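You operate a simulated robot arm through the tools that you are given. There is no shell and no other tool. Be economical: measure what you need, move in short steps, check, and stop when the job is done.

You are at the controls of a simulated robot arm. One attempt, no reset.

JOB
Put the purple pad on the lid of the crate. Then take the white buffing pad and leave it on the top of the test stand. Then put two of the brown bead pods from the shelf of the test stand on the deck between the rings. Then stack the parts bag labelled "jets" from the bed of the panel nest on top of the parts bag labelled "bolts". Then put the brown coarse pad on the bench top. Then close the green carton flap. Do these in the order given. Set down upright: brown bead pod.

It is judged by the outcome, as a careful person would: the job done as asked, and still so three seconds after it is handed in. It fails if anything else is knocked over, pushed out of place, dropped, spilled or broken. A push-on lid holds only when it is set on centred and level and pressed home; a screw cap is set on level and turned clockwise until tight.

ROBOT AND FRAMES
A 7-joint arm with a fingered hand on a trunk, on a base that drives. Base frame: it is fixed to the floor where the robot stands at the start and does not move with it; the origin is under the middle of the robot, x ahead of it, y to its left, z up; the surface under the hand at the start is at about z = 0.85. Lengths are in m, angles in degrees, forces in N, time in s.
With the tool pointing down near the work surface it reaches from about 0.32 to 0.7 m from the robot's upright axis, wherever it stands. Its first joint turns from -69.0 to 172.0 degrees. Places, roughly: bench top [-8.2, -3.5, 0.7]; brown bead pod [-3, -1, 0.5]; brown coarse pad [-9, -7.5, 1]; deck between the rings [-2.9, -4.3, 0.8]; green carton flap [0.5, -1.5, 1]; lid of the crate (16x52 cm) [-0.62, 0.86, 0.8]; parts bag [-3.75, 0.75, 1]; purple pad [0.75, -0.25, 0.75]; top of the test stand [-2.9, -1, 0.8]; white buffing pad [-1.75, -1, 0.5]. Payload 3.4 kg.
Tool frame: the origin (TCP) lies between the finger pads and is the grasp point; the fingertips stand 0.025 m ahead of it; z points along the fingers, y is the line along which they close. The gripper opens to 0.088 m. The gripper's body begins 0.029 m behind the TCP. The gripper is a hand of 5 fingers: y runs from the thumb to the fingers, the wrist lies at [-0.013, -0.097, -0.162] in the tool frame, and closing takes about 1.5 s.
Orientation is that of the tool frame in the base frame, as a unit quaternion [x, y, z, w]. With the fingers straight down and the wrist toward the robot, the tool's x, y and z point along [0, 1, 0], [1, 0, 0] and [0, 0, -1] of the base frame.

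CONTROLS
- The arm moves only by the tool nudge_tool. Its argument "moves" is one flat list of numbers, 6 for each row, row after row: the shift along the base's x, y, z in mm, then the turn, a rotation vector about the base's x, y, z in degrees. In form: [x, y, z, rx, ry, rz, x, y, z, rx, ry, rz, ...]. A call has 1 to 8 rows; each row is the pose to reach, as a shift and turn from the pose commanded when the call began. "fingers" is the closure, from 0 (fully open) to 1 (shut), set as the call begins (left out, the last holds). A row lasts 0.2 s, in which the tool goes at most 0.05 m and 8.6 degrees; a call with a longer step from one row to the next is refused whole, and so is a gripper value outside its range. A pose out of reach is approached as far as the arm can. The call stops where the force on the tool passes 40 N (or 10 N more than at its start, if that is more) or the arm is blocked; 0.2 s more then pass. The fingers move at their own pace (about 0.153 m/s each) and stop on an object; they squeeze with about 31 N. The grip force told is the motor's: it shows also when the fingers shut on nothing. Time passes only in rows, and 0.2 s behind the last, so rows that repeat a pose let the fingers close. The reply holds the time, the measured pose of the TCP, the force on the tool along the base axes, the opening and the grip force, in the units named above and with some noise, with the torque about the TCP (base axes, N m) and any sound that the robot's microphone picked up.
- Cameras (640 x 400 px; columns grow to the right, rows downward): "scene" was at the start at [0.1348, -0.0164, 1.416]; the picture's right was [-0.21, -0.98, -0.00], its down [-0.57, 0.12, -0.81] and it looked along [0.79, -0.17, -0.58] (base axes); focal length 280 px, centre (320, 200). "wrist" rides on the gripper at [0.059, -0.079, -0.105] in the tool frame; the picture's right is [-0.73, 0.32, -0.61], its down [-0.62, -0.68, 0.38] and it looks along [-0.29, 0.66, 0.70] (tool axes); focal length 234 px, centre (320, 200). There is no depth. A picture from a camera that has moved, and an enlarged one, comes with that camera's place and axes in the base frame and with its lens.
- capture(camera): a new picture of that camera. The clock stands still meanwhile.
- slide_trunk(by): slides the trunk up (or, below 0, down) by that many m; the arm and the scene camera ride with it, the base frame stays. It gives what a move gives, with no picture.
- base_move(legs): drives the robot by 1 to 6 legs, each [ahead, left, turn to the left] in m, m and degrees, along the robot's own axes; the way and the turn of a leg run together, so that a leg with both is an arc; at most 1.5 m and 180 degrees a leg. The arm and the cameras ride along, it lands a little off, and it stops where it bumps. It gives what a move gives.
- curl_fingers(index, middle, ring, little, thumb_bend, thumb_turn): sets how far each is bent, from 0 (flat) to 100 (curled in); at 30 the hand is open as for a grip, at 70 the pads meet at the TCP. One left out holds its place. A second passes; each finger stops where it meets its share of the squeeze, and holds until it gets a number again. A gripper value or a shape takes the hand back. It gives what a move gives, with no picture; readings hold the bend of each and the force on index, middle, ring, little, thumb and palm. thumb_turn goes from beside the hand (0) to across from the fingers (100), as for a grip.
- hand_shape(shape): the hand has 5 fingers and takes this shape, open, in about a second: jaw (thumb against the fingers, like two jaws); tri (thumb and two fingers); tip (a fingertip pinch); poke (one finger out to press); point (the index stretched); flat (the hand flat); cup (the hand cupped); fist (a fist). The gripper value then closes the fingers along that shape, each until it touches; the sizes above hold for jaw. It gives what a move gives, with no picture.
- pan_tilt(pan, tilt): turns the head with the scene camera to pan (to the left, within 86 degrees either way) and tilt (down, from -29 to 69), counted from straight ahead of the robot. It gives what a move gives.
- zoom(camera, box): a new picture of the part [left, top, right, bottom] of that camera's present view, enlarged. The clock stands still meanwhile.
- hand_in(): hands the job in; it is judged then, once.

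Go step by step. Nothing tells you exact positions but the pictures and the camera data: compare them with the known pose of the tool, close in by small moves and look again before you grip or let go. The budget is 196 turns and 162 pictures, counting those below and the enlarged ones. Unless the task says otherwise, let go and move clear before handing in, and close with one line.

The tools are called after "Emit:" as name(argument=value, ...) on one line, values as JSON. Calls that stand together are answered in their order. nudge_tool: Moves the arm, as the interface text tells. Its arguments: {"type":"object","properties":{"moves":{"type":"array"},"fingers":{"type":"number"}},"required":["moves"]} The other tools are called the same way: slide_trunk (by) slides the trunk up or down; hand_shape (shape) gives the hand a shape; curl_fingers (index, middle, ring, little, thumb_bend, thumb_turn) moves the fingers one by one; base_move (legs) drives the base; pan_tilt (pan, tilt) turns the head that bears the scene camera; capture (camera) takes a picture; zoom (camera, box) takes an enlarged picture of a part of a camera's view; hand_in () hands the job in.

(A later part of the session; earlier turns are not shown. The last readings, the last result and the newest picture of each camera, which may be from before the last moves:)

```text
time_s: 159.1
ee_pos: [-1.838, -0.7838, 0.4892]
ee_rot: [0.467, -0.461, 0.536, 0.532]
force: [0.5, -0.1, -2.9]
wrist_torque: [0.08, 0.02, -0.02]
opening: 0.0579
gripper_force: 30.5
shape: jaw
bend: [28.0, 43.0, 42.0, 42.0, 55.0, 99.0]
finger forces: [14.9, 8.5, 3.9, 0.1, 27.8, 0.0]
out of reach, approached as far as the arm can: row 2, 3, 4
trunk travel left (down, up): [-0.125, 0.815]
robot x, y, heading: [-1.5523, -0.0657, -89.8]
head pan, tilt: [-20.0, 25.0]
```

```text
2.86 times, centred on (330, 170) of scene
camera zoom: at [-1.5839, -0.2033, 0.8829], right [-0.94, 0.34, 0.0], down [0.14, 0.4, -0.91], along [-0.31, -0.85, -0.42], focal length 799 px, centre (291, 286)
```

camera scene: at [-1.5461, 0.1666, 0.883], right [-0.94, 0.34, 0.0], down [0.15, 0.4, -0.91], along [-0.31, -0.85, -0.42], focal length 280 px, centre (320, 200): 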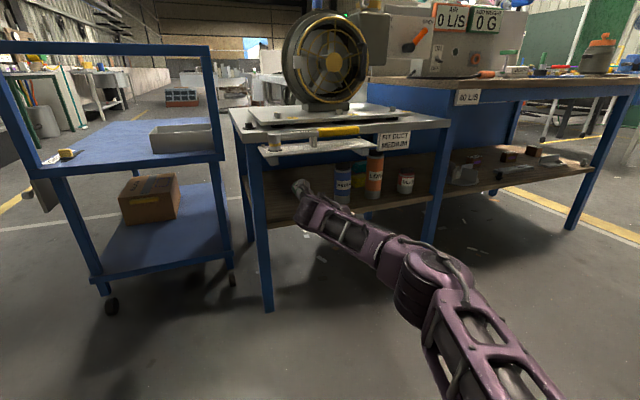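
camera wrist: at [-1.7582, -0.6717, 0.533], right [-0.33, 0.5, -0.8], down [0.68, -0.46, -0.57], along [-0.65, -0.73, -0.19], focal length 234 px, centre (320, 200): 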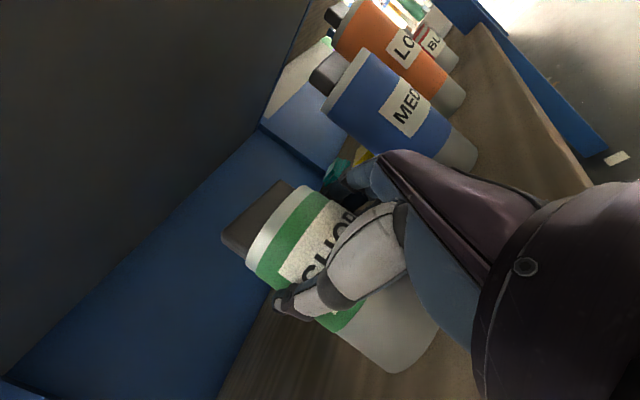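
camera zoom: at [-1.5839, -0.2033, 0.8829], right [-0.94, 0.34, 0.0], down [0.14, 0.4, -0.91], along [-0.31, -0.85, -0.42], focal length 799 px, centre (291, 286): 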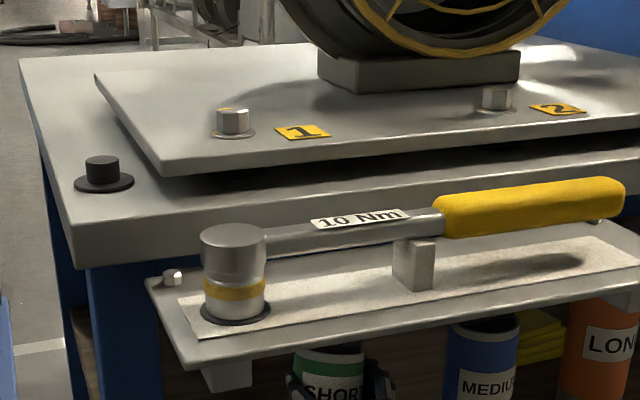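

It leans 15° short of upright, and the wrist is at its limit there. I'll raise the hand while lowering the trunk to gain the last degrees.

Emit:
nudge_tool(moves=[0, 0, 25, 0, 0, 0, 0, 0, 50, 0, 0, 0, 0, 0, 50, 0, 0, 0])

Emit:
slide_trunk(by=-0.05)

Emit:
nudge_tool(moves=[0, 0, 25, -4, 0, 0, 0, 0, 50, -8, 0, 0, 0, 0, 50, -14, 0, 0, 0, 0, 50, -14, 0, 0])

Emit:
slide_trunk(by=-0.05)

Emit:
nudge_tool(moves=[0, 0, 0, -5, 0, 0, 0, 0, 0, -10, 0, 0, 0, 0, 0, -14, 0, 0])

```text
time_s: 159.9
ee_pos: [-1.8384, -0.7841, 0.54]
ee_rot: [0.466, -0.461, 0.535, 0.532]
force: [-0.2, 0.3, -2.5]
wrist_torque: [0.06, -0.01, 0.0]
opening: 0.0578
gripper_force: 30.7
shape: jaw
bend: [28.0, 43.0, 42.0, 42.0, 55.0, 99.0]
finger forces: [14.9, 8.5, 4.2, 0.2, 27.9, 0.0]
trunk travel left (down, up): [-0.125, 0.815]
robot x, y, heading: [-1.5519, -0.068, -89.8]
head pan, tilt: [-20.0, 25.0]
```

```text
time_s: 160.8
ee_pos: [-1.838, -0.7827, 0.4907]
ee_rot: [0.467, -0.461, 0.535, 0.532]
force: [0.1, -0.1, -2.7]
wrist_torque: [0.05, 0.05, 0.02]
opening: 0.0578
gripper_force: 30.8
shape: jaw
bend: [28.0, 43.0, 42.0, 42.0, 55.0, 99.0]
finger forces: [14.8, 8.6, 4.1, 0.0, 27.8, 0.0]
trunk travel left (down, up): [-0.075, 0.865]
robot x, y, heading: [-1.5493, -0.0657, -90.0]
head pan, tilt: [-20.0, 25.0]
```

```text
time_s: 161.8
ee_pos: [-1.8398, -0.7818, 0.5419]
ee_rot: [0.412, -0.408, 0.577, 0.575]
force: [0.4, 0.9, -2.0]
wrist_torque: [0.01, -0.01, -0.02]
opening: 0.0579
gripper_force: 31.0
shape: jaw
bend: [28.0, 43.0, 42.0, 42.0, 55.0, 99.0]
finger forces: [14.8, 8.4, 4.1, 0.1, 27.8, 0.0]
out of reach, approached as far as the arm can: row 3, 4
trunk travel left (down, up): [-0.075, 0.865]
robot x, y, heading: [-1.5503, -0.0695, -89.9]
head pan, tilt: [-20.0, 25.0]
```

```text
time_s: 162.7
ee_pos: [-1.8407, -0.7803, 0.4923]
ee_rot: [0.414, -0.409, 0.577, 0.574]
force: [-0.1, -0.5, -1.8]
wrist_torque: [0.07, -0.01, 0.03]
opening: 0.0578
gripper_force: 31.3
shape: jaw
bend: [28.0, 43.0, 42.0, 42.0, 55.0, 99.0]
finger forces: [14.7, 8.3, 4.1, 0.0, 27.9, 0.1]
trunk travel left (down, up): [-0.025, 0.915]
robot x, y, heading: [-1.5522, -0.0668, -90.0]
head pan, tilt: [-20.0, 25.0]
```

```text
time_s: 163.5
ee_pos: [-1.8396, -0.7818, 0.4929]
ee_rot: [0.413, -0.409, 0.577, 0.574]
force: [-0.3, -0.1, -2.7]
wrist_torque: [0.05, 0.03, -0.01]
opening: 0.0578
gripper_force: 30.9
shape: jaw
bend: [28.0, 43.0, 42.0, 42.0, 55.0, 99.0]
finger forces: [14.8, 8.5, 4.1, 0.0, 27.8, 0.0]
out of reach, approached as far as the arm can: row 1, 2, 3
trunk travel left (down, up): [-0.025, 0.915]
robot x, y, heading: [-1.5519, -0.0672, -89.9]
head pan, tilt: [-20.0, 25.0]
```

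The duct is within about 4° of upright over its old place. I'll lower gently to contact.

Emit:
nudge_tool(moves=[0, 2, -8, 0, 0, 0, 0, 4, -13, 0, 0, 0, 0, 5, -17, 0, 0, 0, 0, 5, -20, 0, 0, 0, 0, 5, -22, 0, 0, 0])

Emit:
capture(camera="wrist")

```text
time_s: 164.7
ee_pos: [-1.8408, -0.778, 0.4805]
ee_rot: [0.413, -0.408, 0.577, 0.574]
force: [-0.6, -0.1, -2.5]
wrist_torque: [0.04, -0.02, 0.01]
opening: 0.0579
gripper_force: 31.6
shape: jaw
bend: [28.0, 43.0, 42.0, 42.0, 55.0, 99.0]
finger forces: [14.8, 8.4, 4.1, 0.0, 27.8, 0.0]
out of reach, approached as far as the arm can: row 3, 4, 5
trunk travel left (down, up): [-0.025, 0.915]
robot x, y, heading: [-1.5504, -0.0713, -89.7]
head pan, tilt: [-20.0, 25.0]
```

```text
68 pictures are left
camera wrist: at [-1.7614, -0.659, 0.5005], right [-0.33, 0.34, -0.88], down [0.68, -0.56, -0.47], along [-0.65, -0.76, -0.04], focal length 234 px, centre (320, 200)
```

wrist: 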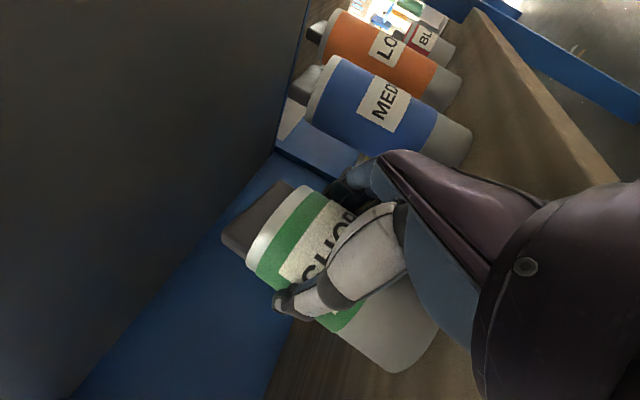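

The arm is at its limit, so I'll use the trunk for the last centimetre.

Emit:
slide_trunk(by=-0.006)

Emit:
slide_trunk(by=-0.005)

```text
time_s: 165.3
ee_pos: [-1.8409, -0.776, 0.4761]
ee_rot: [0.412, -0.406, 0.578, 0.575]
force: [-0.7, -1.5, 4.9]
wrist_torque: [0.57, -0.36, 0.0]
opening: 0.058
gripper_force: 31.0
shape: jaw
bend: [28.0, 43.0, 42.0, 42.0, 55.0, 99.0]
finger forces: [14.8, 8.4, 4.1, 0.1, 27.9, 0.0]
trunk travel left (down, up): [-0.019, 0.921]
robot x, y, heading: [-1.5536, -0.07, -89.9]
head pan, tilt: [-20.0, 25.0]
```

```text
time_s: 165.8
ee_pos: [-1.8401, -0.7752, 0.4771]
ee_rot: [0.411, -0.405, 0.578, 0.577]
force: [-3.6, -5.3, 29.2]
wrist_torque: [2.34, -1.47, -0.1]
opening: 0.058
gripper_force: 30.9
shape: jaw
bend: [28.0, 43.0, 42.0, 42.0, 55.0, 99.0]
finger forces: [14.7, 8.5, 4.1, 0.1, 27.8, 0.0]
trunk travel left (down, up): [-0.014, 0.926]
robot x, y, heading: [-1.5551, -0.0651, -90.0]
head pan, tilt: [-20.0, 25.0]
```

The contact torque shows the hand is resting on the shelf edge, and the duct is only about 4 mm above the shelf. I'll relieve the pressure a little and open so it settles upright.

Emit:
slide_trunk(by=0.005)

Emit:
nudge_tool(moves=[0, 0, 0, 0, 0, 0, 0, 0, 0, 0, 0, 0, 0, 0, 0, 0, 0, 0, 0, 0, 0, 0, 0, 0, 0, 0, 0, 0, 0, 0, 0, 0, 0, 0, 0, 0], fingers=0)

Emit:
capture(camera="wrist")

```text
time_s: 166.3
ee_pos: [-1.8406, -0.776, 0.4749]
ee_rot: [0.413, -0.407, 0.577, 0.575]
force: [-0.9, 4.1, 15.3]
wrist_torque: [1.92, -0.87, 0.32]
opening: 0.058
gripper_force: 31.5
shape: jaw
bend: [28.0, 43.0, 42.0, 42.0, 55.0, 99.0]
finger forces: [14.8, 8.5, 4.1, 0.1, 27.9, 0.0]
trunk travel left (down, up): [-0.019, 0.921]
robot x, y, heading: [-1.5492, -0.0683, -90.1]
head pan, tilt: [-20.0, 25.0]
```

```text
time_s: 167.8
ee_pos: [-1.8412, -0.7764, 0.476]
ee_rot: [0.413, -0.407, 0.577, 0.575]
force: [-0.5, 8.7, 6.9]
wrist_torque: [1.33, -0.38, 0.47]
opening: 0.0875
gripper_force: 0.1
shape: jaw
bend: [30.0, 30.0, 30.0, 30.0, 30.0, 98.0]
finger forces: [0.0, 0.1, 0.0, 0.0, 0.0, 0.0]
trunk travel left (down, up): [-0.019, 0.921]
robot x, y, heading: [-1.5527, -0.0719, -90.0]
head pan, tilt: [-20.0, 25.0]
```

```text
67 pictures are left
camera wrist: at [-1.7611, -0.6581, 0.4961], right [-0.33, 0.33, -0.88], down [0.68, -0.56, -0.47], along [-0.65, -0.76, -0.04], focal length 234 px, centre (320, 200)
```

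wrist: 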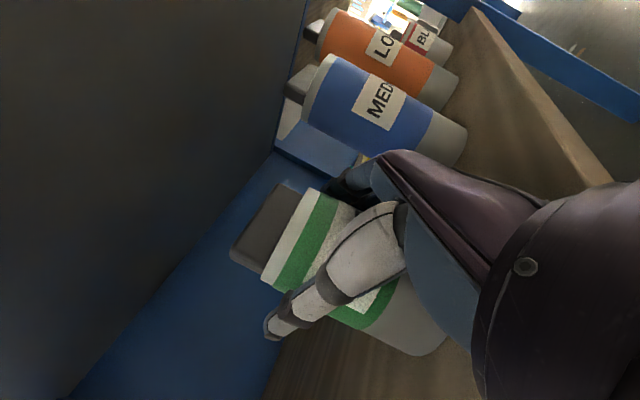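

SHORT is standing again, parallel to MEDIUM. I'll raise slightly off the shelf edge and back straight out.

Emit:
slide_trunk(by=0.02)

Emit:
base_move(legs=[[-0.1, 0, 0]])

Emit:
base_move(legs=[[-0.3, 0, 0]])

Emit:
zoom(camera="scene", box=[220, 100, 440, 240])

```text
time_s: 168.4
ee_pos: [-1.8397, -0.7783, 0.4935]
ee_rot: [0.413, -0.409, 0.577, 0.574]
force: [0.9, 0.3, 0.0]
wrist_torque: [-0.01, 0.0, 0.0]
opening: 0.0873
gripper_force: 0.0
shape: jaw
bend: [30.0, 30.0, 30.0, 30.0, 30.0, 98.0]
finger forces: [0.0, 0.1, 0.1, 0.0, 0.0, 0.0]
trunk travel left (down, up): [-0.039, 0.901]
robot x, y, heading: [-1.5492, -0.0697, -89.8]
head pan, tilt: [-20.0, 25.0]
```

```text
time_s: 169.6
ee_pos: [-1.84, -0.6792, 0.4946]
ee_rot: [0.413, -0.408, 0.577, 0.574]
force: [0.4, 0.3, 0.8]
wrist_torque: [0.01, 0.01, 0.0]
opening: 0.0877
gripper_force: 0.0
shape: jaw
bend: [30.0, 30.0, 30.0, 30.0, 30.0, 98.0]
finger forces: [0.0, 0.0, 0.0, 0.0, 0.0, 0.0]
trunk travel left (down, up): [-0.039, 0.901]
robot x, y, heading: [-1.5542, 0.0304, -89.8]
head pan, tilt: [-20.0, 25.0]
```

```text
time_s: 171.6
ee_pos: [-1.8401, -0.3795, 0.4949]
ee_rot: [0.414, -0.407, 0.578, 0.574]
force: [-0.5, -1.4, 0.0]
wrist_torque: [-0.02, 0.01, -0.01]
opening: 0.0874
gripper_force: 0.0
shape: jaw
bend: [30.0, 30.0, 30.0, 30.0, 30.0, 98.0]
finger forces: [0.0, 0.0, 0.0, 0.1, 0.0, 0.1]
trunk travel left (down, up): [-0.039, 0.901]
robot x, y, heading: [-1.5526, 0.3309, -89.8]
head pan, tilt: [-20.0, 25.0]
```

```text
2.86 times, centred on (330, 170) of scene
camera zoom: at [-1.5844, 0.1962, 0.797], right [-0.94, 0.34, 0.0], down [0.14, 0.4, -0.91], along [-0.31, -0.85, -0.42], focal length 799 px, centre (291, 286)
```

zoom: 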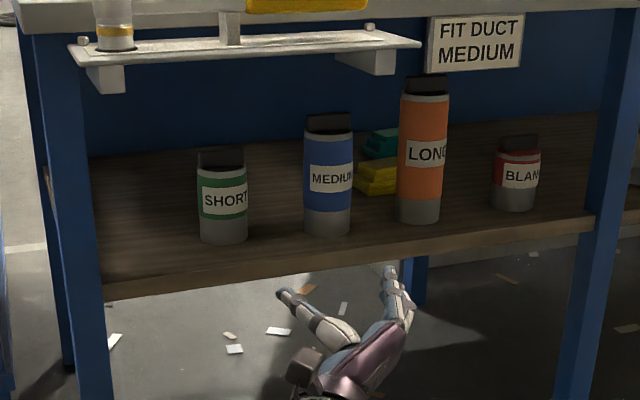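

SHORT is back upright in its place, with the others untouched. Next come the pods: 55.0g at about (-2.84, -0.93) and 75.0g at about (-3.095, -0.93) on the stand's shelf. I'll turn the hand back to the normal downward pose.

Emit:
slide_trunk(by=0.15)

Emit:
nudge_tool(moves=[0, 15, 0, 5.1, 5.1, 3.6, 0, 30, 0, 10.2, 10.2, 7.2, 0, 45, 0, 15.3, 15.3, 10.8, 0, 60, 0, 20.4, 20.4, 14.4, 0, 75, 0, 25.5, 25.5, 18, 0, 90, 0, 30.6, 30.6, 21.6, 0, 90, 0, 35.7, 35.7, 25.2, 0, 90, 0, 40.8, 40.8, 28.8])

Emit:
nudge_tool(moves=[0, 0, 0, 5.1, 5.1, 3.6, 0, 0, 0, 10.2, 10.2, 7.2, 0, 0, 0, 15.3, 15.3, 10.8, 0, 0, 0, 20.4, 20.4, 14.4, 0, 0, 0, 25.5, 25.5, 18, 0, 0, 0, 30.6, 30.6, 21.6, 0, 0, 0, 35.7, 35.7, 25.2, 0, 0, 0, 41.5, 41.7, 29.5])

Emit:
capture(camera="scene")

```text
time_s: 173.4
ee_pos: [-1.8384, -0.3781, 0.6447]
ee_rot: [0.414, -0.407, 0.577, 0.574]
force: [-1.1, 0.6, -0.4]
wrist_torque: [-0.04, 0.03, -0.01]
opening: 0.0877
gripper_force: 0.1
shape: jaw
bend: [30.0, 30.0, 30.0, 30.0, 30.0, 98.0]
finger forces: [0.0, 0.0, 0.0, 0.0, 0.1, 0.1]
trunk travel left (down, up): [-0.189, 0.751]
robot x, y, heading: [-1.5497, 0.3323, -89.9]
head pan, tilt: [-20.0, 25.0]
```

```text
time_s: 175.2
ee_pos: [-1.8382, -0.2894, 0.6431]
ee_rot: [0.837, -0.246, 0.348, 0.344]
force: [0.3, 0.1, -0.5]
wrist_torque: [0.0, 0.01, -0.04]
opening: 0.0878
gripper_force: 0.0
shape: jaw
bend: [30.0, 30.0, 30.0, 30.0, 30.0, 98.0]
finger forces: [0.0, 0.0, 0.0, 0.0, 0.0, 0.0]
trunk travel left (down, up): [-0.189, 0.751]
robot x, y, heading: [-1.5511, 0.3306, -89.7]
head pan, tilt: [-20.0, 25.0]
```

```text
refused: row 8 steps farther than a row can; nothing moved
```

```text
65 pictures are left
camera scene: at [-1.5844, 0.1962, 0.947], right [-0.94, 0.34, 0.0], down [0.14, 0.4, -0.91], along [-0.31, -0.85, -0.42], focal length 280 px, centre (320, 200)
```

scene: 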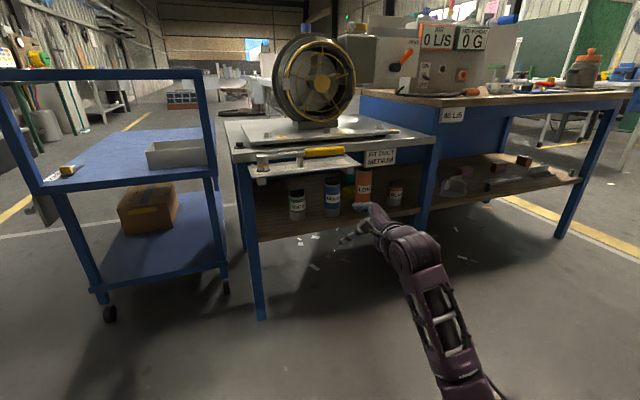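

One row was slightly too long. I'll repeat in even steps and drive over to the test stand.

Emit:
nudge_tool(moves=[0, 0, 0, 5.2, 5.25, 3.7, 0, 0, 0, 10.4, 10.5, 7.4, 0, 0, 0, 15.6, 15.8, 11.1, 0, 0, 0, 20.9, 21.1, 14.9, 0, 0, 0, 26.1, 26.4, 18.7, 0, 0, 0, 31.3, 31.6, 22.4, 0, 0, 0, 36.5, 36.9, 26.1, 0, 0, 0, 41.8, 42.2, 29.9])

Emit:
base_move(legs=[[0, -1.0, 0]])

Emit:
pan_tilt(pan=-20, tilt=38)

Emit:
capture(camera="scene")

```text
time_s: 177.0
ee_pos: [-1.8395, -0.2882, 0.6454]
ee_rot: [1.0, 0.0, 0.0, 0.0]
force: [-0.6, 0.2, 0.2]
wrist_torque: [-0.01, -0.01, 0.02]
opening: 0.0878
gripper_force: 0.0
shape: jaw
bend: [30.0, 30.0, 30.0, 30.0, 30.0, 98.0]
finger forces: [0.1, 0.0, 0.1, 0.0, 0.0, 0.0]
trunk travel left (down, up): [-0.189, 0.751]
robot x, y, heading: [-1.5546, 0.3305, -89.6]
head pan, tilt: [-20.0, 25.0]
```

```text
time_s: 182.0
ee_pos: [-2.798, -0.3085, 0.6443]
ee_rot: [1.0, 0.01, 0.001, 0.0]
force: [-1.4, -0.1, -0.6]
wrist_torque: [0.01, 0.0, -0.02]
opening: 0.0876
gripper_force: 0.0
shape: jaw
bend: [30.0, 30.0, 30.0, 30.0, 30.0, 98.0]
finger forces: [0.0, 0.1, 0.1, 0.0, 0.1, 0.0]
trunk travel left (down, up): [-0.189, 0.751]
robot x, y, heading: [-2.5228, 0.3169, -88.3]
head pan, tilt: [-20.0, 25.0]
```

```text
time_s: 182.8
ee_pos: [-2.7979, -0.3079, 0.6437]
ee_rot: [1.0, 0.009, 0.001, 0.0]
force: [-0.2, 0.0, 0.0]
wrist_torque: [0.0, -0.01, -0.01]
opening: 0.088
gripper_force: 0.1
shape: jaw
bend: [30.0, 30.0, 30.0, 30.0, 30.0, 98.0]
finger forces: [0.1, 0.1, 0.0, 0.0, 0.0, 0.0]
trunk travel left (down, up): [-0.189, 0.751]
robot x, y, heading: [-2.5259, 0.3172, -88.7]
head pan, tilt: [-20.0, 38.0]
```

```text
64 pictures are left
camera scene: at [-2.5512, 0.1863, 0.9267], right [-0.95, 0.32, 0.0], down [0.2, 0.58, -0.79], along [-0.25, -0.75, -0.62], focal length 280 px, centre (320, 200)
```

scene: 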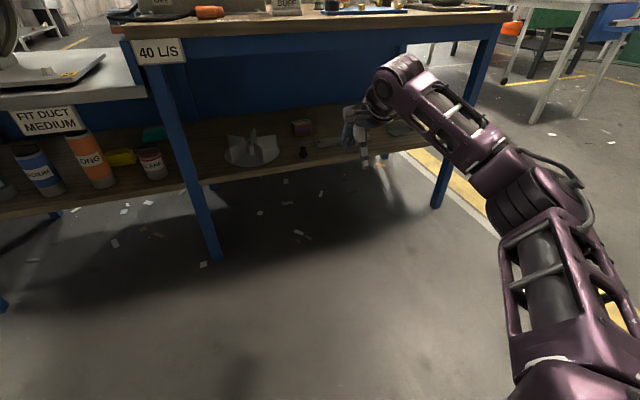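

Zooming on the shelf to locate the pods precisely.

Emit:
zoom(camera="scene", box=[220, 90, 440, 190])

Emit:
capture(camera="wrist")

```text
2.91 times, centred on (330, 140) of scene
camera zoom: at [-2.5512, 0.1863, 0.9267], right [-0.95, 0.32, 0.0], down [0.2, 0.58, -0.79], along [-0.25, -0.75, -0.62], focal length 814 px, centre (291, 374)
```

zoom: 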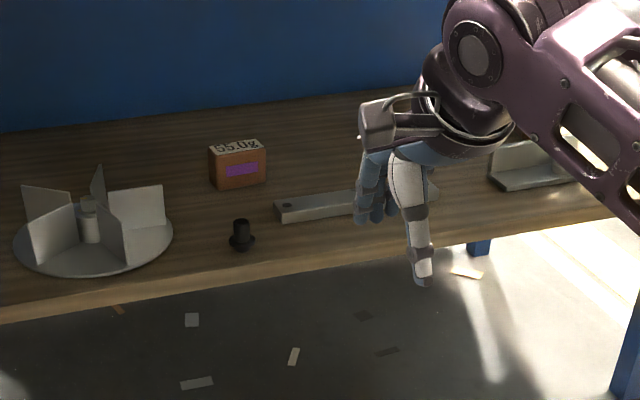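

```text
62 pictures are left
camera wrist: at [-2.7393, -0.2294, 0.7487], right [-0.72, -0.34, 0.61], down [-0.64, 0.67, -0.38], along [-0.28, -0.66, -0.7], focal length 234 px, centre (320, 200)
```

wrist: 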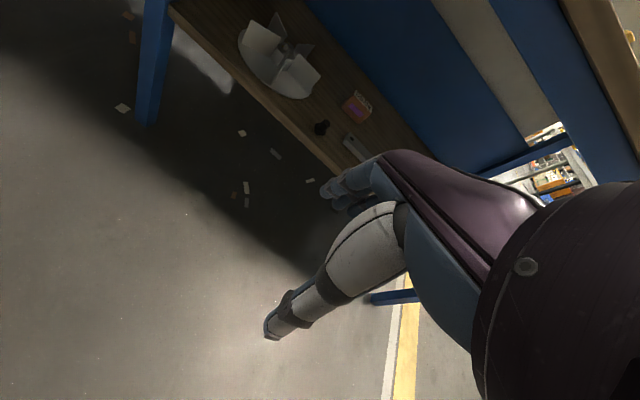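

The shelf is at z≈0.38, and the 55 g pod is centred at (-2.845, -0.965), about 8×5×5.5 cm, facing straight. I'll lower the hand and drive in.

Emit:
nudge_tool(moves=[0, 0, -45, 0, 0, 0, 0, 0, -90, 0, 0, 0, 0, 0, -135, 0, 0, 0, 0, 0, -140, 0, 0, 0])

Emit:
base_move(legs=[[0, -0.045, -1.2], [0.45, 0, 0]])

Emit:
capture(camera="wrist")

```text
time_s: 183.8
ee_pos: [-2.7989, -0.3076, 0.5076]
ee_rot: [1.0, 0.009, 0.0, 0.001]
force: [0.0, -0.4, 0.5]
wrist_torque: [0.02, -0.02, 0.0]
opening: 0.0878
gripper_force: 0.2
shape: jaw
bend: [30.0, 30.0, 30.0, 30.0, 30.0, 98.0]
finger forces: [0.0, 0.0, 0.1, 0.0, 0.0, 0.0]
trunk travel left (down, up): [-0.189, 0.751]
robot x, y, heading: [-2.523, 0.3112, -88.5]
head pan, tilt: [-20.0, 38.0]
```

```text
time_s: 187.0
ee_pos: [-2.858, -0.7523, 0.5062]
ee_rot: [1.0, -0.003, 0.001, 0.0]
force: [0.0, -0.2, 0.0]
wrist_torque: [0.02, 0.01, 0.02]
opening: 0.0878
gripper_force: 0.1
shape: jaw
bend: [30.0, 30.0, 30.0, 30.0, 30.0, 98.0]
finger forces: [0.1, 0.1, 0.1, 0.1, 0.1, 0.0]
trunk travel left (down, up): [-0.189, 0.751]
robot x, y, heading: [-2.5679, -0.1376, -90.0]
head pan, tilt: [-20.0, 38.0]
```

```text
61 pictures are left
camera wrist: at [-2.7975, -0.6743, 0.6114], right [-0.73, -0.32, 0.61], down [-0.62, 0.68, -0.38], along [-0.29, -0.66, -0.7], focal length 234 px, centre (320, 200)
```

wrist: 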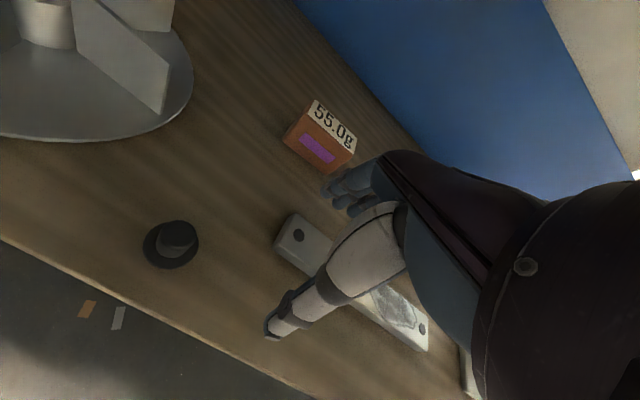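

The pod is right ahead. I'll drive in over it, correcting x by about 1 cm.

Emit:
base_move(legs=[[0.18, 0.012, 0]])

Emit:
capture(camera="wrist")

```text
time_s: 188.5
ee_pos: [-2.8422, -0.9306, 0.5073]
ee_rot: [1.0, 0.001, 0.001, 0.0]
force: [0.2, -0.3, 0.1]
wrist_torque: [0.0, 0.0, 0.01]
opening: 0.0876
gripper_force: 0.0
shape: jaw
bend: [30.0, 30.0, 30.0, 30.0, 30.0, 98.0]
finger forces: [0.0, 0.1, 0.1, 0.0, 0.0, 0.1]
trunk travel left (down, up): [-0.189, 0.751]
robot x, y, heading: [-2.557, -0.3091, -89.7]
head pan, tilt: [-20.0, 38.0]
```

```text
60 pictures are left
camera wrist: at [-2.7824, -0.8516, 0.6114], right [-0.73, -0.32, 0.61], down [-0.62, 0.68, -0.38], along [-0.29, -0.66, -0.7], focal length 234 px, centre (320, 200)
```

wrist: 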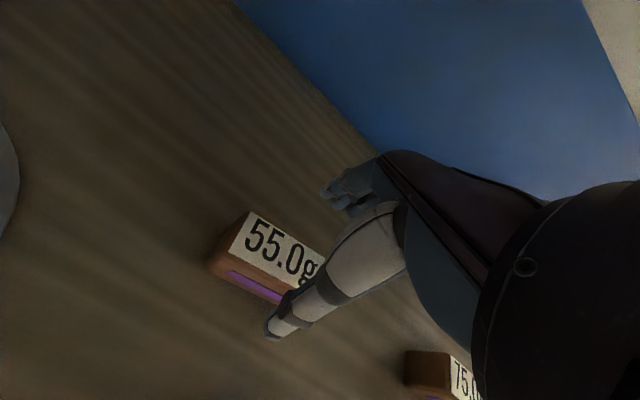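

The pod's top centre is at (-2.844, -0.941). I'll adjust, lower and grip.

Emit:
nudge_tool(moves=[-2, -11, -20, 0, 0, 0, -2, -11, -45, 0, 0, 0, -2, -11, -70, 0, 0, 0, -2, -11, -86, 0, 0, 0])

Emit:
nudge_tool(moves=[0, 0, 0, 0, 0, 0, 0, 0, 0, 0, 0, 0, 0, 0, 0, 0, 0, 0, 0, 0, 0, 0, 0, 0, 0, 0, 0, 0, 0, 0, 0, 0, 0, 0, 0, 0, 0, 0, 0, 0, 0, 0], fingers=1)

Emit:
nudge_tool(moves=[0, 0, 20, 0, 0, 0, 0, 0, 50, 0, 0, 0, 0, 0, 80, 0, 0, 0, 0, 0, 100, 0, 0, 0])

Emit:
capture(camera="wrist")

```text
time_s: 189.5
ee_pos: [-2.8428, -0.9422, 0.4235]
ee_rot: [1.0, 0.0, 0.0, 0.005]
force: [-0.2, 4.3, 16.1]
wrist_torque: [-0.68, 0.12, -0.02]
opening: 0.0868
gripper_force: 0.1
shape: jaw
bend: [30.0, 30.0, 30.0, 30.0, 30.0, 98.0]
finger forces: [0.1, 14.2, 0.0, 0.0, 1.1, 0.1]
trunk travel left (down, up): [-0.189, 0.751]
robot x, y, heading: [-2.5544, -0.311, -89.6]
head pan, tilt: [-20.0, 38.0]
```

```text
time_s: 191.1
ee_pos: [-2.8423, -0.9426, 0.4257]
ee_rot: [1.0, 0.0, 0.0, 0.005]
force: [-2.3, 0.9, 36.1]
wrist_torque: [0.93, -0.04, 0.09]
opening: 0.0364
gripper_force: 30.8
shape: jaw
bend: [75.0, 50.0, 47.0, 46.0, 73.0, 100.0]
finger forces: [15.3, 8.4, 3.7, 2.0, 63.4, 0.0]
trunk travel left (down, up): [-0.189, 0.751]
robot x, y, heading: [-2.5553, -0.3113, -89.8]
head pan, tilt: [-20.0, 38.0]
```

```text
time_s: 192.1
ee_pos: [-2.8435, -0.9406, 0.5205]
ee_rot: [1.0, -0.001, 0.001, 0.0]
force: [0.0, 0.3, -2.8]
wrist_torque: [0.0, 0.04, -0.03]
opening: 0.0359
gripper_force: 31.1
shape: jaw
bend: [74.0, 51.0, 51.0, 52.0, 73.0, 97.0]
finger forces: [16.6, 7.0, 3.6, 1.3, 28.3, 0.1]
trunk travel left (down, up): [-0.189, 0.751]
robot x, y, heading: [-2.5517, -0.3105, -89.4]
head pan, tilt: [-20.0, 38.0]
```

```text
59 pictures are left
camera wrist: at [-2.7842, -0.862, 0.6252], right [-0.73, -0.32, 0.61], down [-0.62, 0.68, -0.38], along [-0.29, -0.66, -0.7], focal length 234 px, centre (320, 200)
```

wrist: 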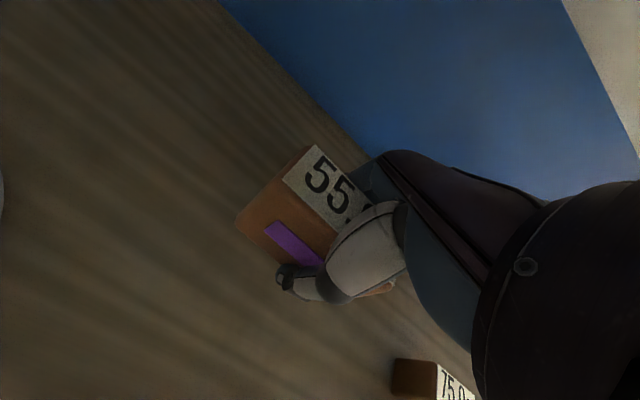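

The 55 g pod is held level. I'll back out, raise the trunk, and look for the way to the deck with the rings.

Emit:
base_move(legs=[[-0.3, 0, 0], [-0.35, 0, 0]])

Emit:
slide_trunk(by=0.4)

Emit:
slide_trunk(by=0.3)

Emit:
pan_tilt(pan=-5, tilt=12)

Emit:
capture(camera="scene")

```text
time_s: 195.9
ee_pos: [-2.8501, -0.3052, 0.5209]
ee_rot: [1.0, 0.0, 0.001, 0.0]
force: [-0.1, 0.0, -2.2]
wrist_torque: [0.02, 0.0, -0.01]
opening: 0.0357
gripper_force: 30.2
shape: jaw
bend: [74.0, 51.0, 51.0, 52.0, 73.0, 97.0]
finger forces: [16.6, 7.0, 3.6, 1.3, 28.3, 0.0]
trunk travel left (down, up): [-0.189, 0.751]
robot x, y, heading: [-2.5603, 0.3229, -89.9]
head pan, tilt: [-20.0, 38.0]
```

```text
time_s: 199.8
ee_pos: [-2.8494, -0.3061, 0.9213]
ee_rot: [1.0, 0.0, 0.001, 0.0]
force: [0.1, -0.3, -2.9]
wrist_torque: [-0.01, 0.02, 0.0]
opening: 0.036
gripper_force: 31.3
shape: jaw
bend: [74.0, 51.0, 51.0, 52.0, 73.0, 97.0]
finger forces: [16.8, 6.9, 3.5, 1.3, 28.5, 0.1]
trunk travel left (down, up): [-0.589, 0.351]
robot x, y, heading: [-2.5598, 0.3221, -89.9]
head pan, tilt: [-20.0, 38.0]
```

```text
time_s: 202.8
ee_pos: [-2.8498, -0.308, 1.2206]
ee_rot: [1.0, 0.0, 0.001, 0.0]
force: [-0.4, -0.3, -1.9]
wrist_torque: [0.01, 0.01, 0.0]
opening: 0.0359
gripper_force: 31.4
shape: jaw
bend: [74.0, 51.0, 51.0, 52.0, 73.0, 97.0]
finger forces: [16.8, 6.9, 3.5, 1.3, 28.5, 0.0]
trunk travel left (down, up): [-0.889, 0.051]
robot x, y, heading: [-2.5619, 0.3223, -90.0]
head pan, tilt: [-20.0, 38.0]
```

```text
time_s: 203.7
ee_pos: [-2.8508, -0.3077, 1.2207]
ee_rot: [1.0, 0.0, 0.0, 0.0]
force: [-0.2, -0.4, -1.9]
wrist_torque: [0.0, -0.01, -0.01]
opening: 0.0358
gripper_force: 31.4
shape: jaw
bend: [74.0, 51.0, 51.0, 52.0, 73.0, 97.0]
finger forces: [16.8, 6.8, 3.6, 1.3, 28.5, 0.0]
trunk travel left (down, up): [-0.889, 0.051]
robot x, y, heading: [-2.5626, 0.3198, -89.5]
head pan, tilt: [-5.0, 12.0]
```

```text
58 pictures are left
camera scene: at [-2.5698, 0.1807, 1.668], right [-1.0, 0.08, 0.0], down [0.02, 0.21, -0.98], along [-0.08, -0.97, -0.21], focal length 280 px, centre (320, 200)
```

scene: 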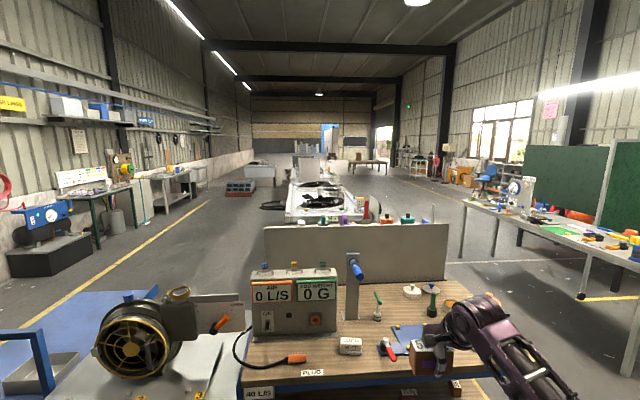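

The white table with black rings is beyond the partition. I'll go round by the left lane, between the crate and the trolley.

Emit:
base_move(legs=[[0, 1.26, 0], [0.57, 0, 0], [0, 0.75, 0]])

Emit:
base_move(legs=[[1.5, 0, 0], [1.2, 0, 0], [0, 0, -55]])

Emit:
pan_tilt(pan=0, tilt=18)

Emit:
capture(camera="scene")

```text
time_s: 216.6
ee_pos: [-0.8687, -0.9215, 1.2193]
ee_rot: [1.0, -0.015, 0.002, 0.001]
force: [-0.8, 0.0, -3.2]
wrist_torque: [0.03, 0.03, -0.02]
opening: 0.036
gripper_force: 30.9
shape: jaw
bend: [74.0, 51.0, 51.0, 52.0, 73.0, 97.0]
finger forces: [16.8, 7.0, 3.6, 1.2, 28.5, 0.0]
trunk travel left (down, up): [-0.889, 0.051]
robot x, y, heading: [-0.5586, -0.2979, -91.2]
head pan, tilt: [-5.0, 12.0]
```

```text
time_s: 232.3
ee_pos: [-1.229, -3.136, 1.2194]
ee_rot: [0.886, -0.463, 0.001, 0.001]
force: [1.2, 0.1, -2.1]
wrist_torque: [0.01, 0.0, -0.01]
opening: 0.0355
gripper_force: 31.1
shape: jaw
bend: [74.0, 51.0, 51.0, 52.0, 73.0, 97.0]
finger forces: [16.4, 6.9, 3.5, 1.2, 28.0, 0.0]
trunk travel left (down, up): [-0.889, 0.051]
robot x, y, heading: [-0.5499, -3.0117, -144.9]
head pan, tilt: [-5.0, 12.0]
```

```text
time_s: 233.0
ee_pos: [-1.2293, -3.1361, 1.2203]
ee_rot: [0.886, -0.463, 0.001, 0.001]
force: [1.1, -0.2, -2.6]
wrist_torque: [0.0, -0.02, 0.01]
opening: 0.0357
gripper_force: 31.1
shape: jaw
bend: [74.0, 51.0, 51.0, 52.0, 73.0, 97.0]
finger forces: [16.5, 6.9, 3.5, 1.2, 27.9, 0.0]
trunk travel left (down, up): [-0.889, 0.051]
robot x, y, heading: [-0.545, -3.0136, -144.7]
head pan, tilt: [0.0, 18.0]
```

```text
57 pictures are left
camera scene: at [-0.6667, -3.0929, 1.6583], right [-0.58, 0.82, 0.0], down [0.25, 0.18, -0.95], along [-0.78, -0.55, -0.31], focal length 280 px, centre (320, 200)
```

scene: 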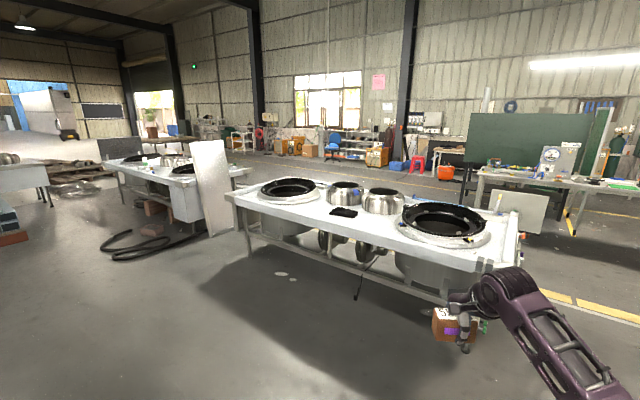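

The rings sit at about (-2.87, -3.46) and (-2.97, -5.18) on a white table whose near edge is x≈-2.44. The free deck between them is in front of the pots. I'll drive to its side.

Emit:
base_move(legs=[[0, 0, -35.3], [0, 1.34, 0], [1.3, 0, 0]])

Emit:
pan_tilt(pan=-10, tilt=40)

Emit:
capture(camera="scene")

```text
time_s: 247.2
ee_pos: [-2.4571, -4.0395, 1.2203]
ee_rot: [0.71, -0.704, 0.001, 0.001]
force: [0.7, -1.0, -2.3]
wrist_torque: [0.04, 0.01, 0.02]
opening: 0.0357
gripper_force: 31.2
shape: jaw
bend: [74.0, 51.0, 51.0, 52.0, 73.0, 97.0]
finger forces: [16.4, 6.8, 3.4, 1.1, 27.9, 0.1]
trunk travel left (down, up): [-0.889, 0.051]
robot x, y, heading: [-1.8254, -4.3207, -179.2]
head pan, tilt: [0.0, 18.0]
```

```text
time_s: 248.1
ee_pos: [-2.4583, -4.0387, 1.2205]
ee_rot: [0.71, -0.704, 0.001, 0.001]
force: [-0.6, -0.4, -2.0]
wrist_torque: [0.02, 0.0, 0.0]
opening: 0.0355
gripper_force: 31.0
shape: jaw
bend: [74.0, 51.0, 51.0, 52.0, 73.0, 97.0]
finger forces: [16.6, 6.9, 3.5, 1.1, 27.9, 0.0]
trunk travel left (down, up): [-0.889, 0.051]
robot x, y, heading: [-1.8266, -4.3253, -179.3]
head pan, tilt: [-10.0, 40.0]
```

```text
56 pictures are left
camera scene: at [-1.9618, -4.3074, 1.6237], right [0.16, 0.99, 0.0], down [0.63, -0.1, -0.77], along [-0.76, 0.12, -0.64], focal length 280 px, centre (320, 200)
```

scene: 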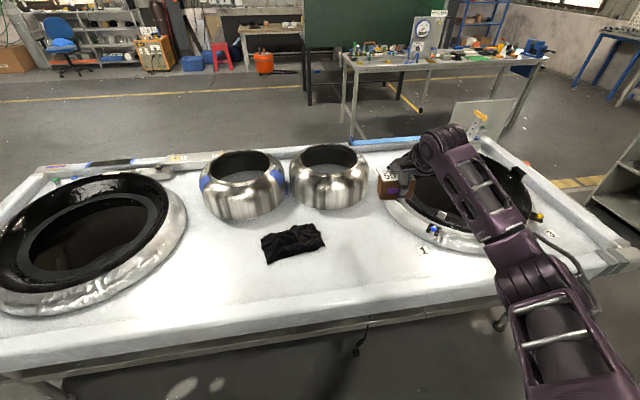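

The free spot A, between the black cloth and the right ring, is at about (-2.63, -4.03). Spot B, left of the cloth, is at about (-2.64, -4.57). I'll bring the pod over A and lower.

Emit:
base_move(legs=[[0.165, 0, 0]])

Emit:
slide_trunk(by=-0.3)

Emit:
capture(camera="scene")

Emit:
capture(camera="wrist")

```text
time_s: 249.5
ee_pos: [-2.6208, -4.0386, 1.2211]
ee_rot: [0.708, -0.706, 0.001, 0.002]
force: [-0.2, 0.7, -2.1]
wrist_torque: [0.01, 0.01, -0.02]
opening: 0.0357
gripper_force: 30.7
shape: jaw
bend: [74.0, 51.0, 51.0, 52.0, 73.0, 97.0]
finger forces: [16.4, 6.8, 3.6, 1.1, 28.0, 0.0]
trunk travel left (down, up): [-0.889, 0.051]
robot x, y, heading: [-1.9922, -4.3222, -179.6]
head pan, tilt: [-10.0, 40.0]
```

```text
time_s: 252.5
ee_pos: [-2.6222, -4.0384, 0.9207]
ee_rot: [0.708, -0.706, 0.0, 0.001]
force: [0.2, 0.2, -2.5]
wrist_torque: [0.03, 0.0, -0.01]
opening: 0.0354
gripper_force: 30.4
shape: jaw
bend: [74.0, 51.0, 51.0, 52.0, 73.0, 97.0]
finger forces: [16.4, 6.9, 3.6, 1.1, 28.0, 0.0]
trunk travel left (down, up): [-0.589, 0.351]
robot x, y, heading: [-1.9896, -4.3247, -179.5]
head pan, tilt: [-10.0, 40.0]
```

```text
55 pictures are left
camera scene: at [-2.1275, -4.3091, 1.3237], right [0.16, 0.99, 0.0], down [0.63, -0.1, -0.77], along [-0.76, 0.12, -0.64], focal length 280 px, centre (320, 200)
```

scene: 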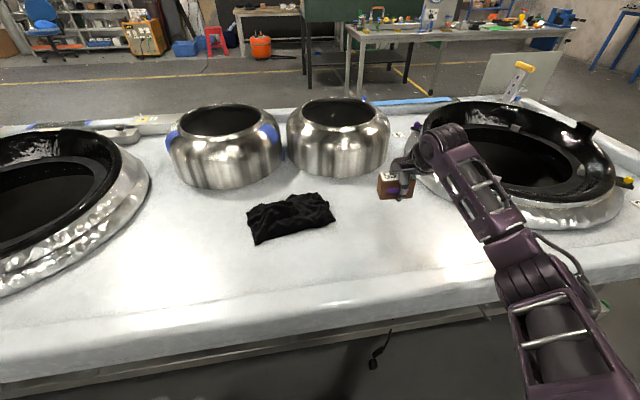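

```text
54 pictures are left
camera wrist: at [-2.5428, -4.0978, 1.0252], right [-0.33, 0.73, 0.61], down [0.68, 0.63, -0.38], along [-0.66, 0.29, -0.7], focal length 234 px, centre (320, 200)
```

wrist: 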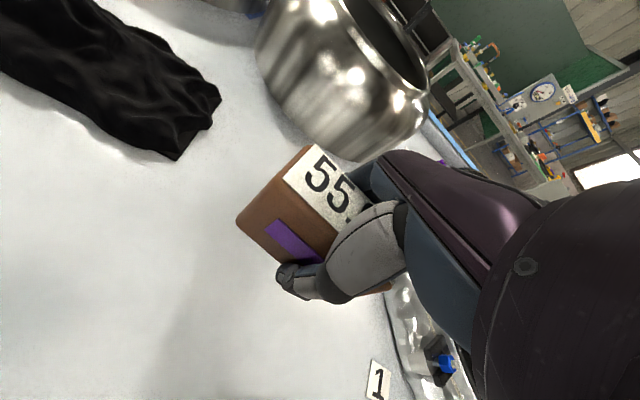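

The pot is close behind, so I'll shift the pod 35 mm toward me and lower slowly to contact.

Emit:
nudge_tool(moves=[20, 0, -20, 0, 0, 0, 35, 0, -50, 0, 0, 0, 35, 0, -65, 0, 0, 0, 35, 0, -75, 0, 0, 0, 35, 0, -83, 0, 0, 0, 35, 0, -90, 0, 0, 0, 35, 0, -97, 0, 0, 0, 35, 0, -104, 0, 0, 0])

```text
time_s: 254.3
ee_pos: [-2.5892, -4.0389, 0.8161]
ee_rot: [0.708, -0.706, 0.001, 0.001]
force: [0.2, 1.3, -2.9]
wrist_torque: [-0.02, 0.0, -0.01]
opening: 0.0356
gripper_force: 31.5
shape: jaw
bend: [74.0, 51.0, 51.0, 52.0, 73.0, 97.0]
finger forces: [16.6, 7.0, 3.5, 1.1, 27.8, 0.0]
trunk travel left (down, up): [-0.589, 0.351]
robot x, y, heading: [-1.9914, -4.3197, -179.5]
head pan, tilt: [-10.0, 40.0]
```

Emit:
nudge_tool(moves=[0, 0, -6, 0, 0, 0, 0, 0, -12, 0, 0, 0, 0, 0, -18, 0, 0, 0, 0, 0, -24, 0, 0, 0, 0, 0, -30, 0, 0, 0, 0, 0, -36, 0, 0, 0, 0, 0, -42, 0, 0, 0, 0, 0, -48, 0, 0, 0])

Emit:
capture(camera="wrist")

```text
time_s: 256.1
ee_pos: [-2.5855, -4.0402, 0.7755]
ee_rot: [0.709, -0.705, -0.005, 0.006]
force: [-2.2, 1.4, 26.1]
wrist_torque: [-0.06, -0.5, 0.08]
opening: 0.036
gripper_force: 30.9
shape: jaw
bend: [74.0, 51.0, 51.0, 52.0, 74.0, 97.0]
finger forces: [18.7, 8.6, 4.6, 1.8, 55.6, 0.0]
trunk travel left (down, up): [-0.589, 0.351]
robot x, y, heading: [-1.9924, -4.326, -179.4]
head pan, tilt: [-10.0, 40.0]
```

```text
53 pictures are left
camera wrist: at [-2.505, -4.0993, 0.8791], right [-0.32, 0.72, 0.61], down [0.67, 0.63, -0.39], along [-0.67, 0.29, -0.69], focal length 234 px, centre (320, 200)
```

wrist: 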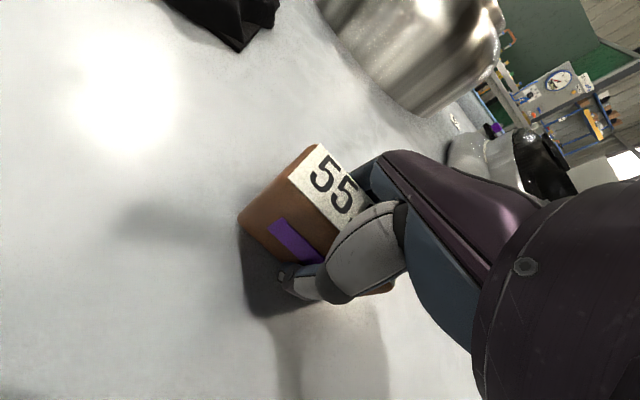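

It's in contact with the deck. I'll relieve, release and lift off.

Emit:
nudge_tool(moves=[0, 0, 5, 0, 0, 0, 0, 0, 5, 0, 0, 0])

Emit:
nudge_tool(moves=[0, 0, 0, 0, 0, 0, 0, 0, 0, 0, 0, 0, 0, 0, 0, 0, 0, 0, 0, 0, 0, 0, 0, 0, 0, 0, 0, 0, 0, 0], fingers=0)

Emit:
nudge_tool(moves=[0, 0, 20, 0, 0, 0, 0, 0, 60, 0, 0, 0, 0, 0, 105, 0, 0, 0, 0, 0, 150, 0, 0, 0, 0, 0, 190, 0, 0, 0])

Emit:
capture(camera="wrist")

```text
time_s: 256.7
ee_pos: [-2.5864, -4.0408, 0.7758]
ee_rot: [0.709, -0.705, -0.001, 0.001]
force: [-3.1, 0.7, 15.5]
wrist_torque: [-0.05, 0.38, 0.02]
opening: 0.0356
gripper_force: 31.3
shape: jaw
bend: [74.0, 51.0, 51.0, 52.0, 74.0, 97.0]
finger forces: [26.8, 8.1, 4.1, 1.4, 31.4, 0.1]
trunk travel left (down, up): [-0.589, 0.351]
robot x, y, heading: [-1.9944, -4.3246, -179.5]
head pan, tilt: [-10.0, 40.0]
```

```text
time_s: 257.9
ee_pos: [-2.586, -4.0403, 0.7747]
ee_rot: [0.708, -0.706, 0.0, 0.001]
force: [2.9, 0.6, 11.0]
wrist_torque: [0.09, 0.39, -0.02]
opening: 0.0858
gripper_force: 0.1
shape: jaw
bend: [30.0, 30.0, 30.0, 30.0, 30.0, 98.0]
finger forces: [0.0, 9.2, 0.0, 0.0, 0.1, 0.0]
trunk travel left (down, up): [-0.589, 0.351]
robot x, y, heading: [-1.9916, -4.3289, -179.6]
head pan, tilt: [-10.0, 40.0]
```

```text
time_s: 259.1
ee_pos: [-2.5864, -4.039, 0.9646]
ee_rot: [0.708, -0.706, 0.0, 0.001]
force: [0.2, -0.8, 1.2]
wrist_torque: [-0.01, 0.0, 0.02]
opening: 0.0877
gripper_force: 0.0
shape: jaw
bend: [30.0, 30.0, 30.0, 30.0, 30.0, 98.0]
finger forces: [0.0, 0.1, 0.1, 0.0, 0.0, 0.0]
trunk travel left (down, up): [-0.589, 0.351]
robot x, y, heading: [-1.9915, -4.3219, -179.5]
head pan, tilt: [-10.0, 40.0]
```

```text
52 pictures are left
camera wrist: at [-2.5058, -4.0972, 1.0693], right [-0.33, 0.73, 0.61], down [0.68, 0.63, -0.38], along [-0.66, 0.29, -0.7], focal length 234 px, centre (320, 200)
```

wrist: 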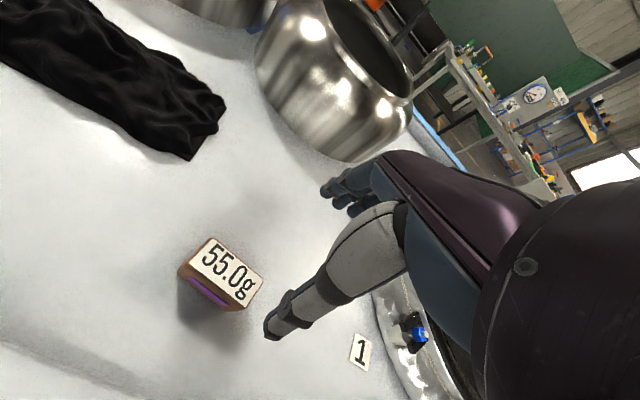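

The 55 g pod stands upright on the deck. I'll return for the 75 g pod by the same route.

Emit:
slide_trunk(by=0.3)

Emit:
base_move(legs=[[-1.43, 0, 0], [0, 0, 89.5], [-1.5, 0, 0], [-1.5, 0, 0]])

Emit:
capture(camera="scene")

```text
time_s: 262.1
ee_pos: [-2.587, -4.0383, 1.2634]
ee_rot: [0.708, -0.706, 0.001, 0.0]
force: [0.0, 0.5, 0.0]
wrist_torque: [-0.01, -0.02, 0.0]
opening: 0.0877
gripper_force: 0.1
shape: jaw
bend: [30.0, 30.0, 30.0, 30.0, 30.0, 98.0]
finger forces: [0.0, 0.1, 0.1, 0.0, 0.0, 0.0]
trunk travel left (down, up): [-0.889, 0.051]
robot x, y, heading: [-1.9931, -4.324, -179.6]
head pan, tilt: [-10.0, 40.0]
```

```text
time_s: 286.4
ee_pos: [-0.7599, -1.9609, 1.2639]
ee_rot: [1.0, -0.03, 0.001, 0.0]
force: [0.1, 1.0, 0.6]
wrist_torque: [0.01, 0.04, 0.01]
opening: 0.0874
gripper_force: 0.0
shape: jaw
bend: [30.0, 30.0, 30.0, 30.0, 30.0, 98.0]
finger forces: [0.1, 0.1, 0.0, 0.0, 0.0, 0.1]
trunk travel left (down, up): [-0.889, 0.051]
robot x, y, heading: [-0.4349, -1.3871, -93.2]
head pan, tilt: [-10.0, 40.0]
```

```text
51 pictures are left
camera scene: at [-0.4577, -1.5185, 1.6237], right [-0.97, 0.23, 0.0], down [0.15, 0.63, -0.77], along [-0.17, -0.75, -0.64], focal length 280 px, centre (320, 200)
```

scene: 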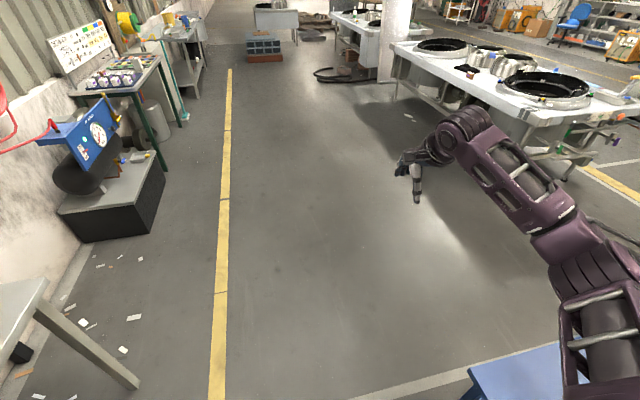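

The way is clear. Continuing back to the front of the test stand.

Emit:
base_move(legs=[[0, 0, 3.2], [-1.1, 0, 0], [0, -0.9, 0], [-0.55, 0, 0]])

```text
time_s: 299.6
ee_pos: [-1.6375, -0.346, 1.2644]
ee_rot: [1.0, 0.006, 0.001, 0.0]
force: [-0.1, -1.2, -0.7]
wrist_torque: [-0.01, 0.02, 0.03]
opening: 0.0876
gripper_force: 0.0
shape: jaw
bend: [30.0, 30.0, 30.0, 30.0, 30.0, 98.0]
finger forces: [0.0, 0.0, 0.0, 0.1, 0.0, 0.0]
trunk travel left (down, up): [-0.889, 0.051]
robot x, y, heading: [-1.3569, 0.2536, -88.8]
head pan, tilt: [-10.0, 40.0]
```

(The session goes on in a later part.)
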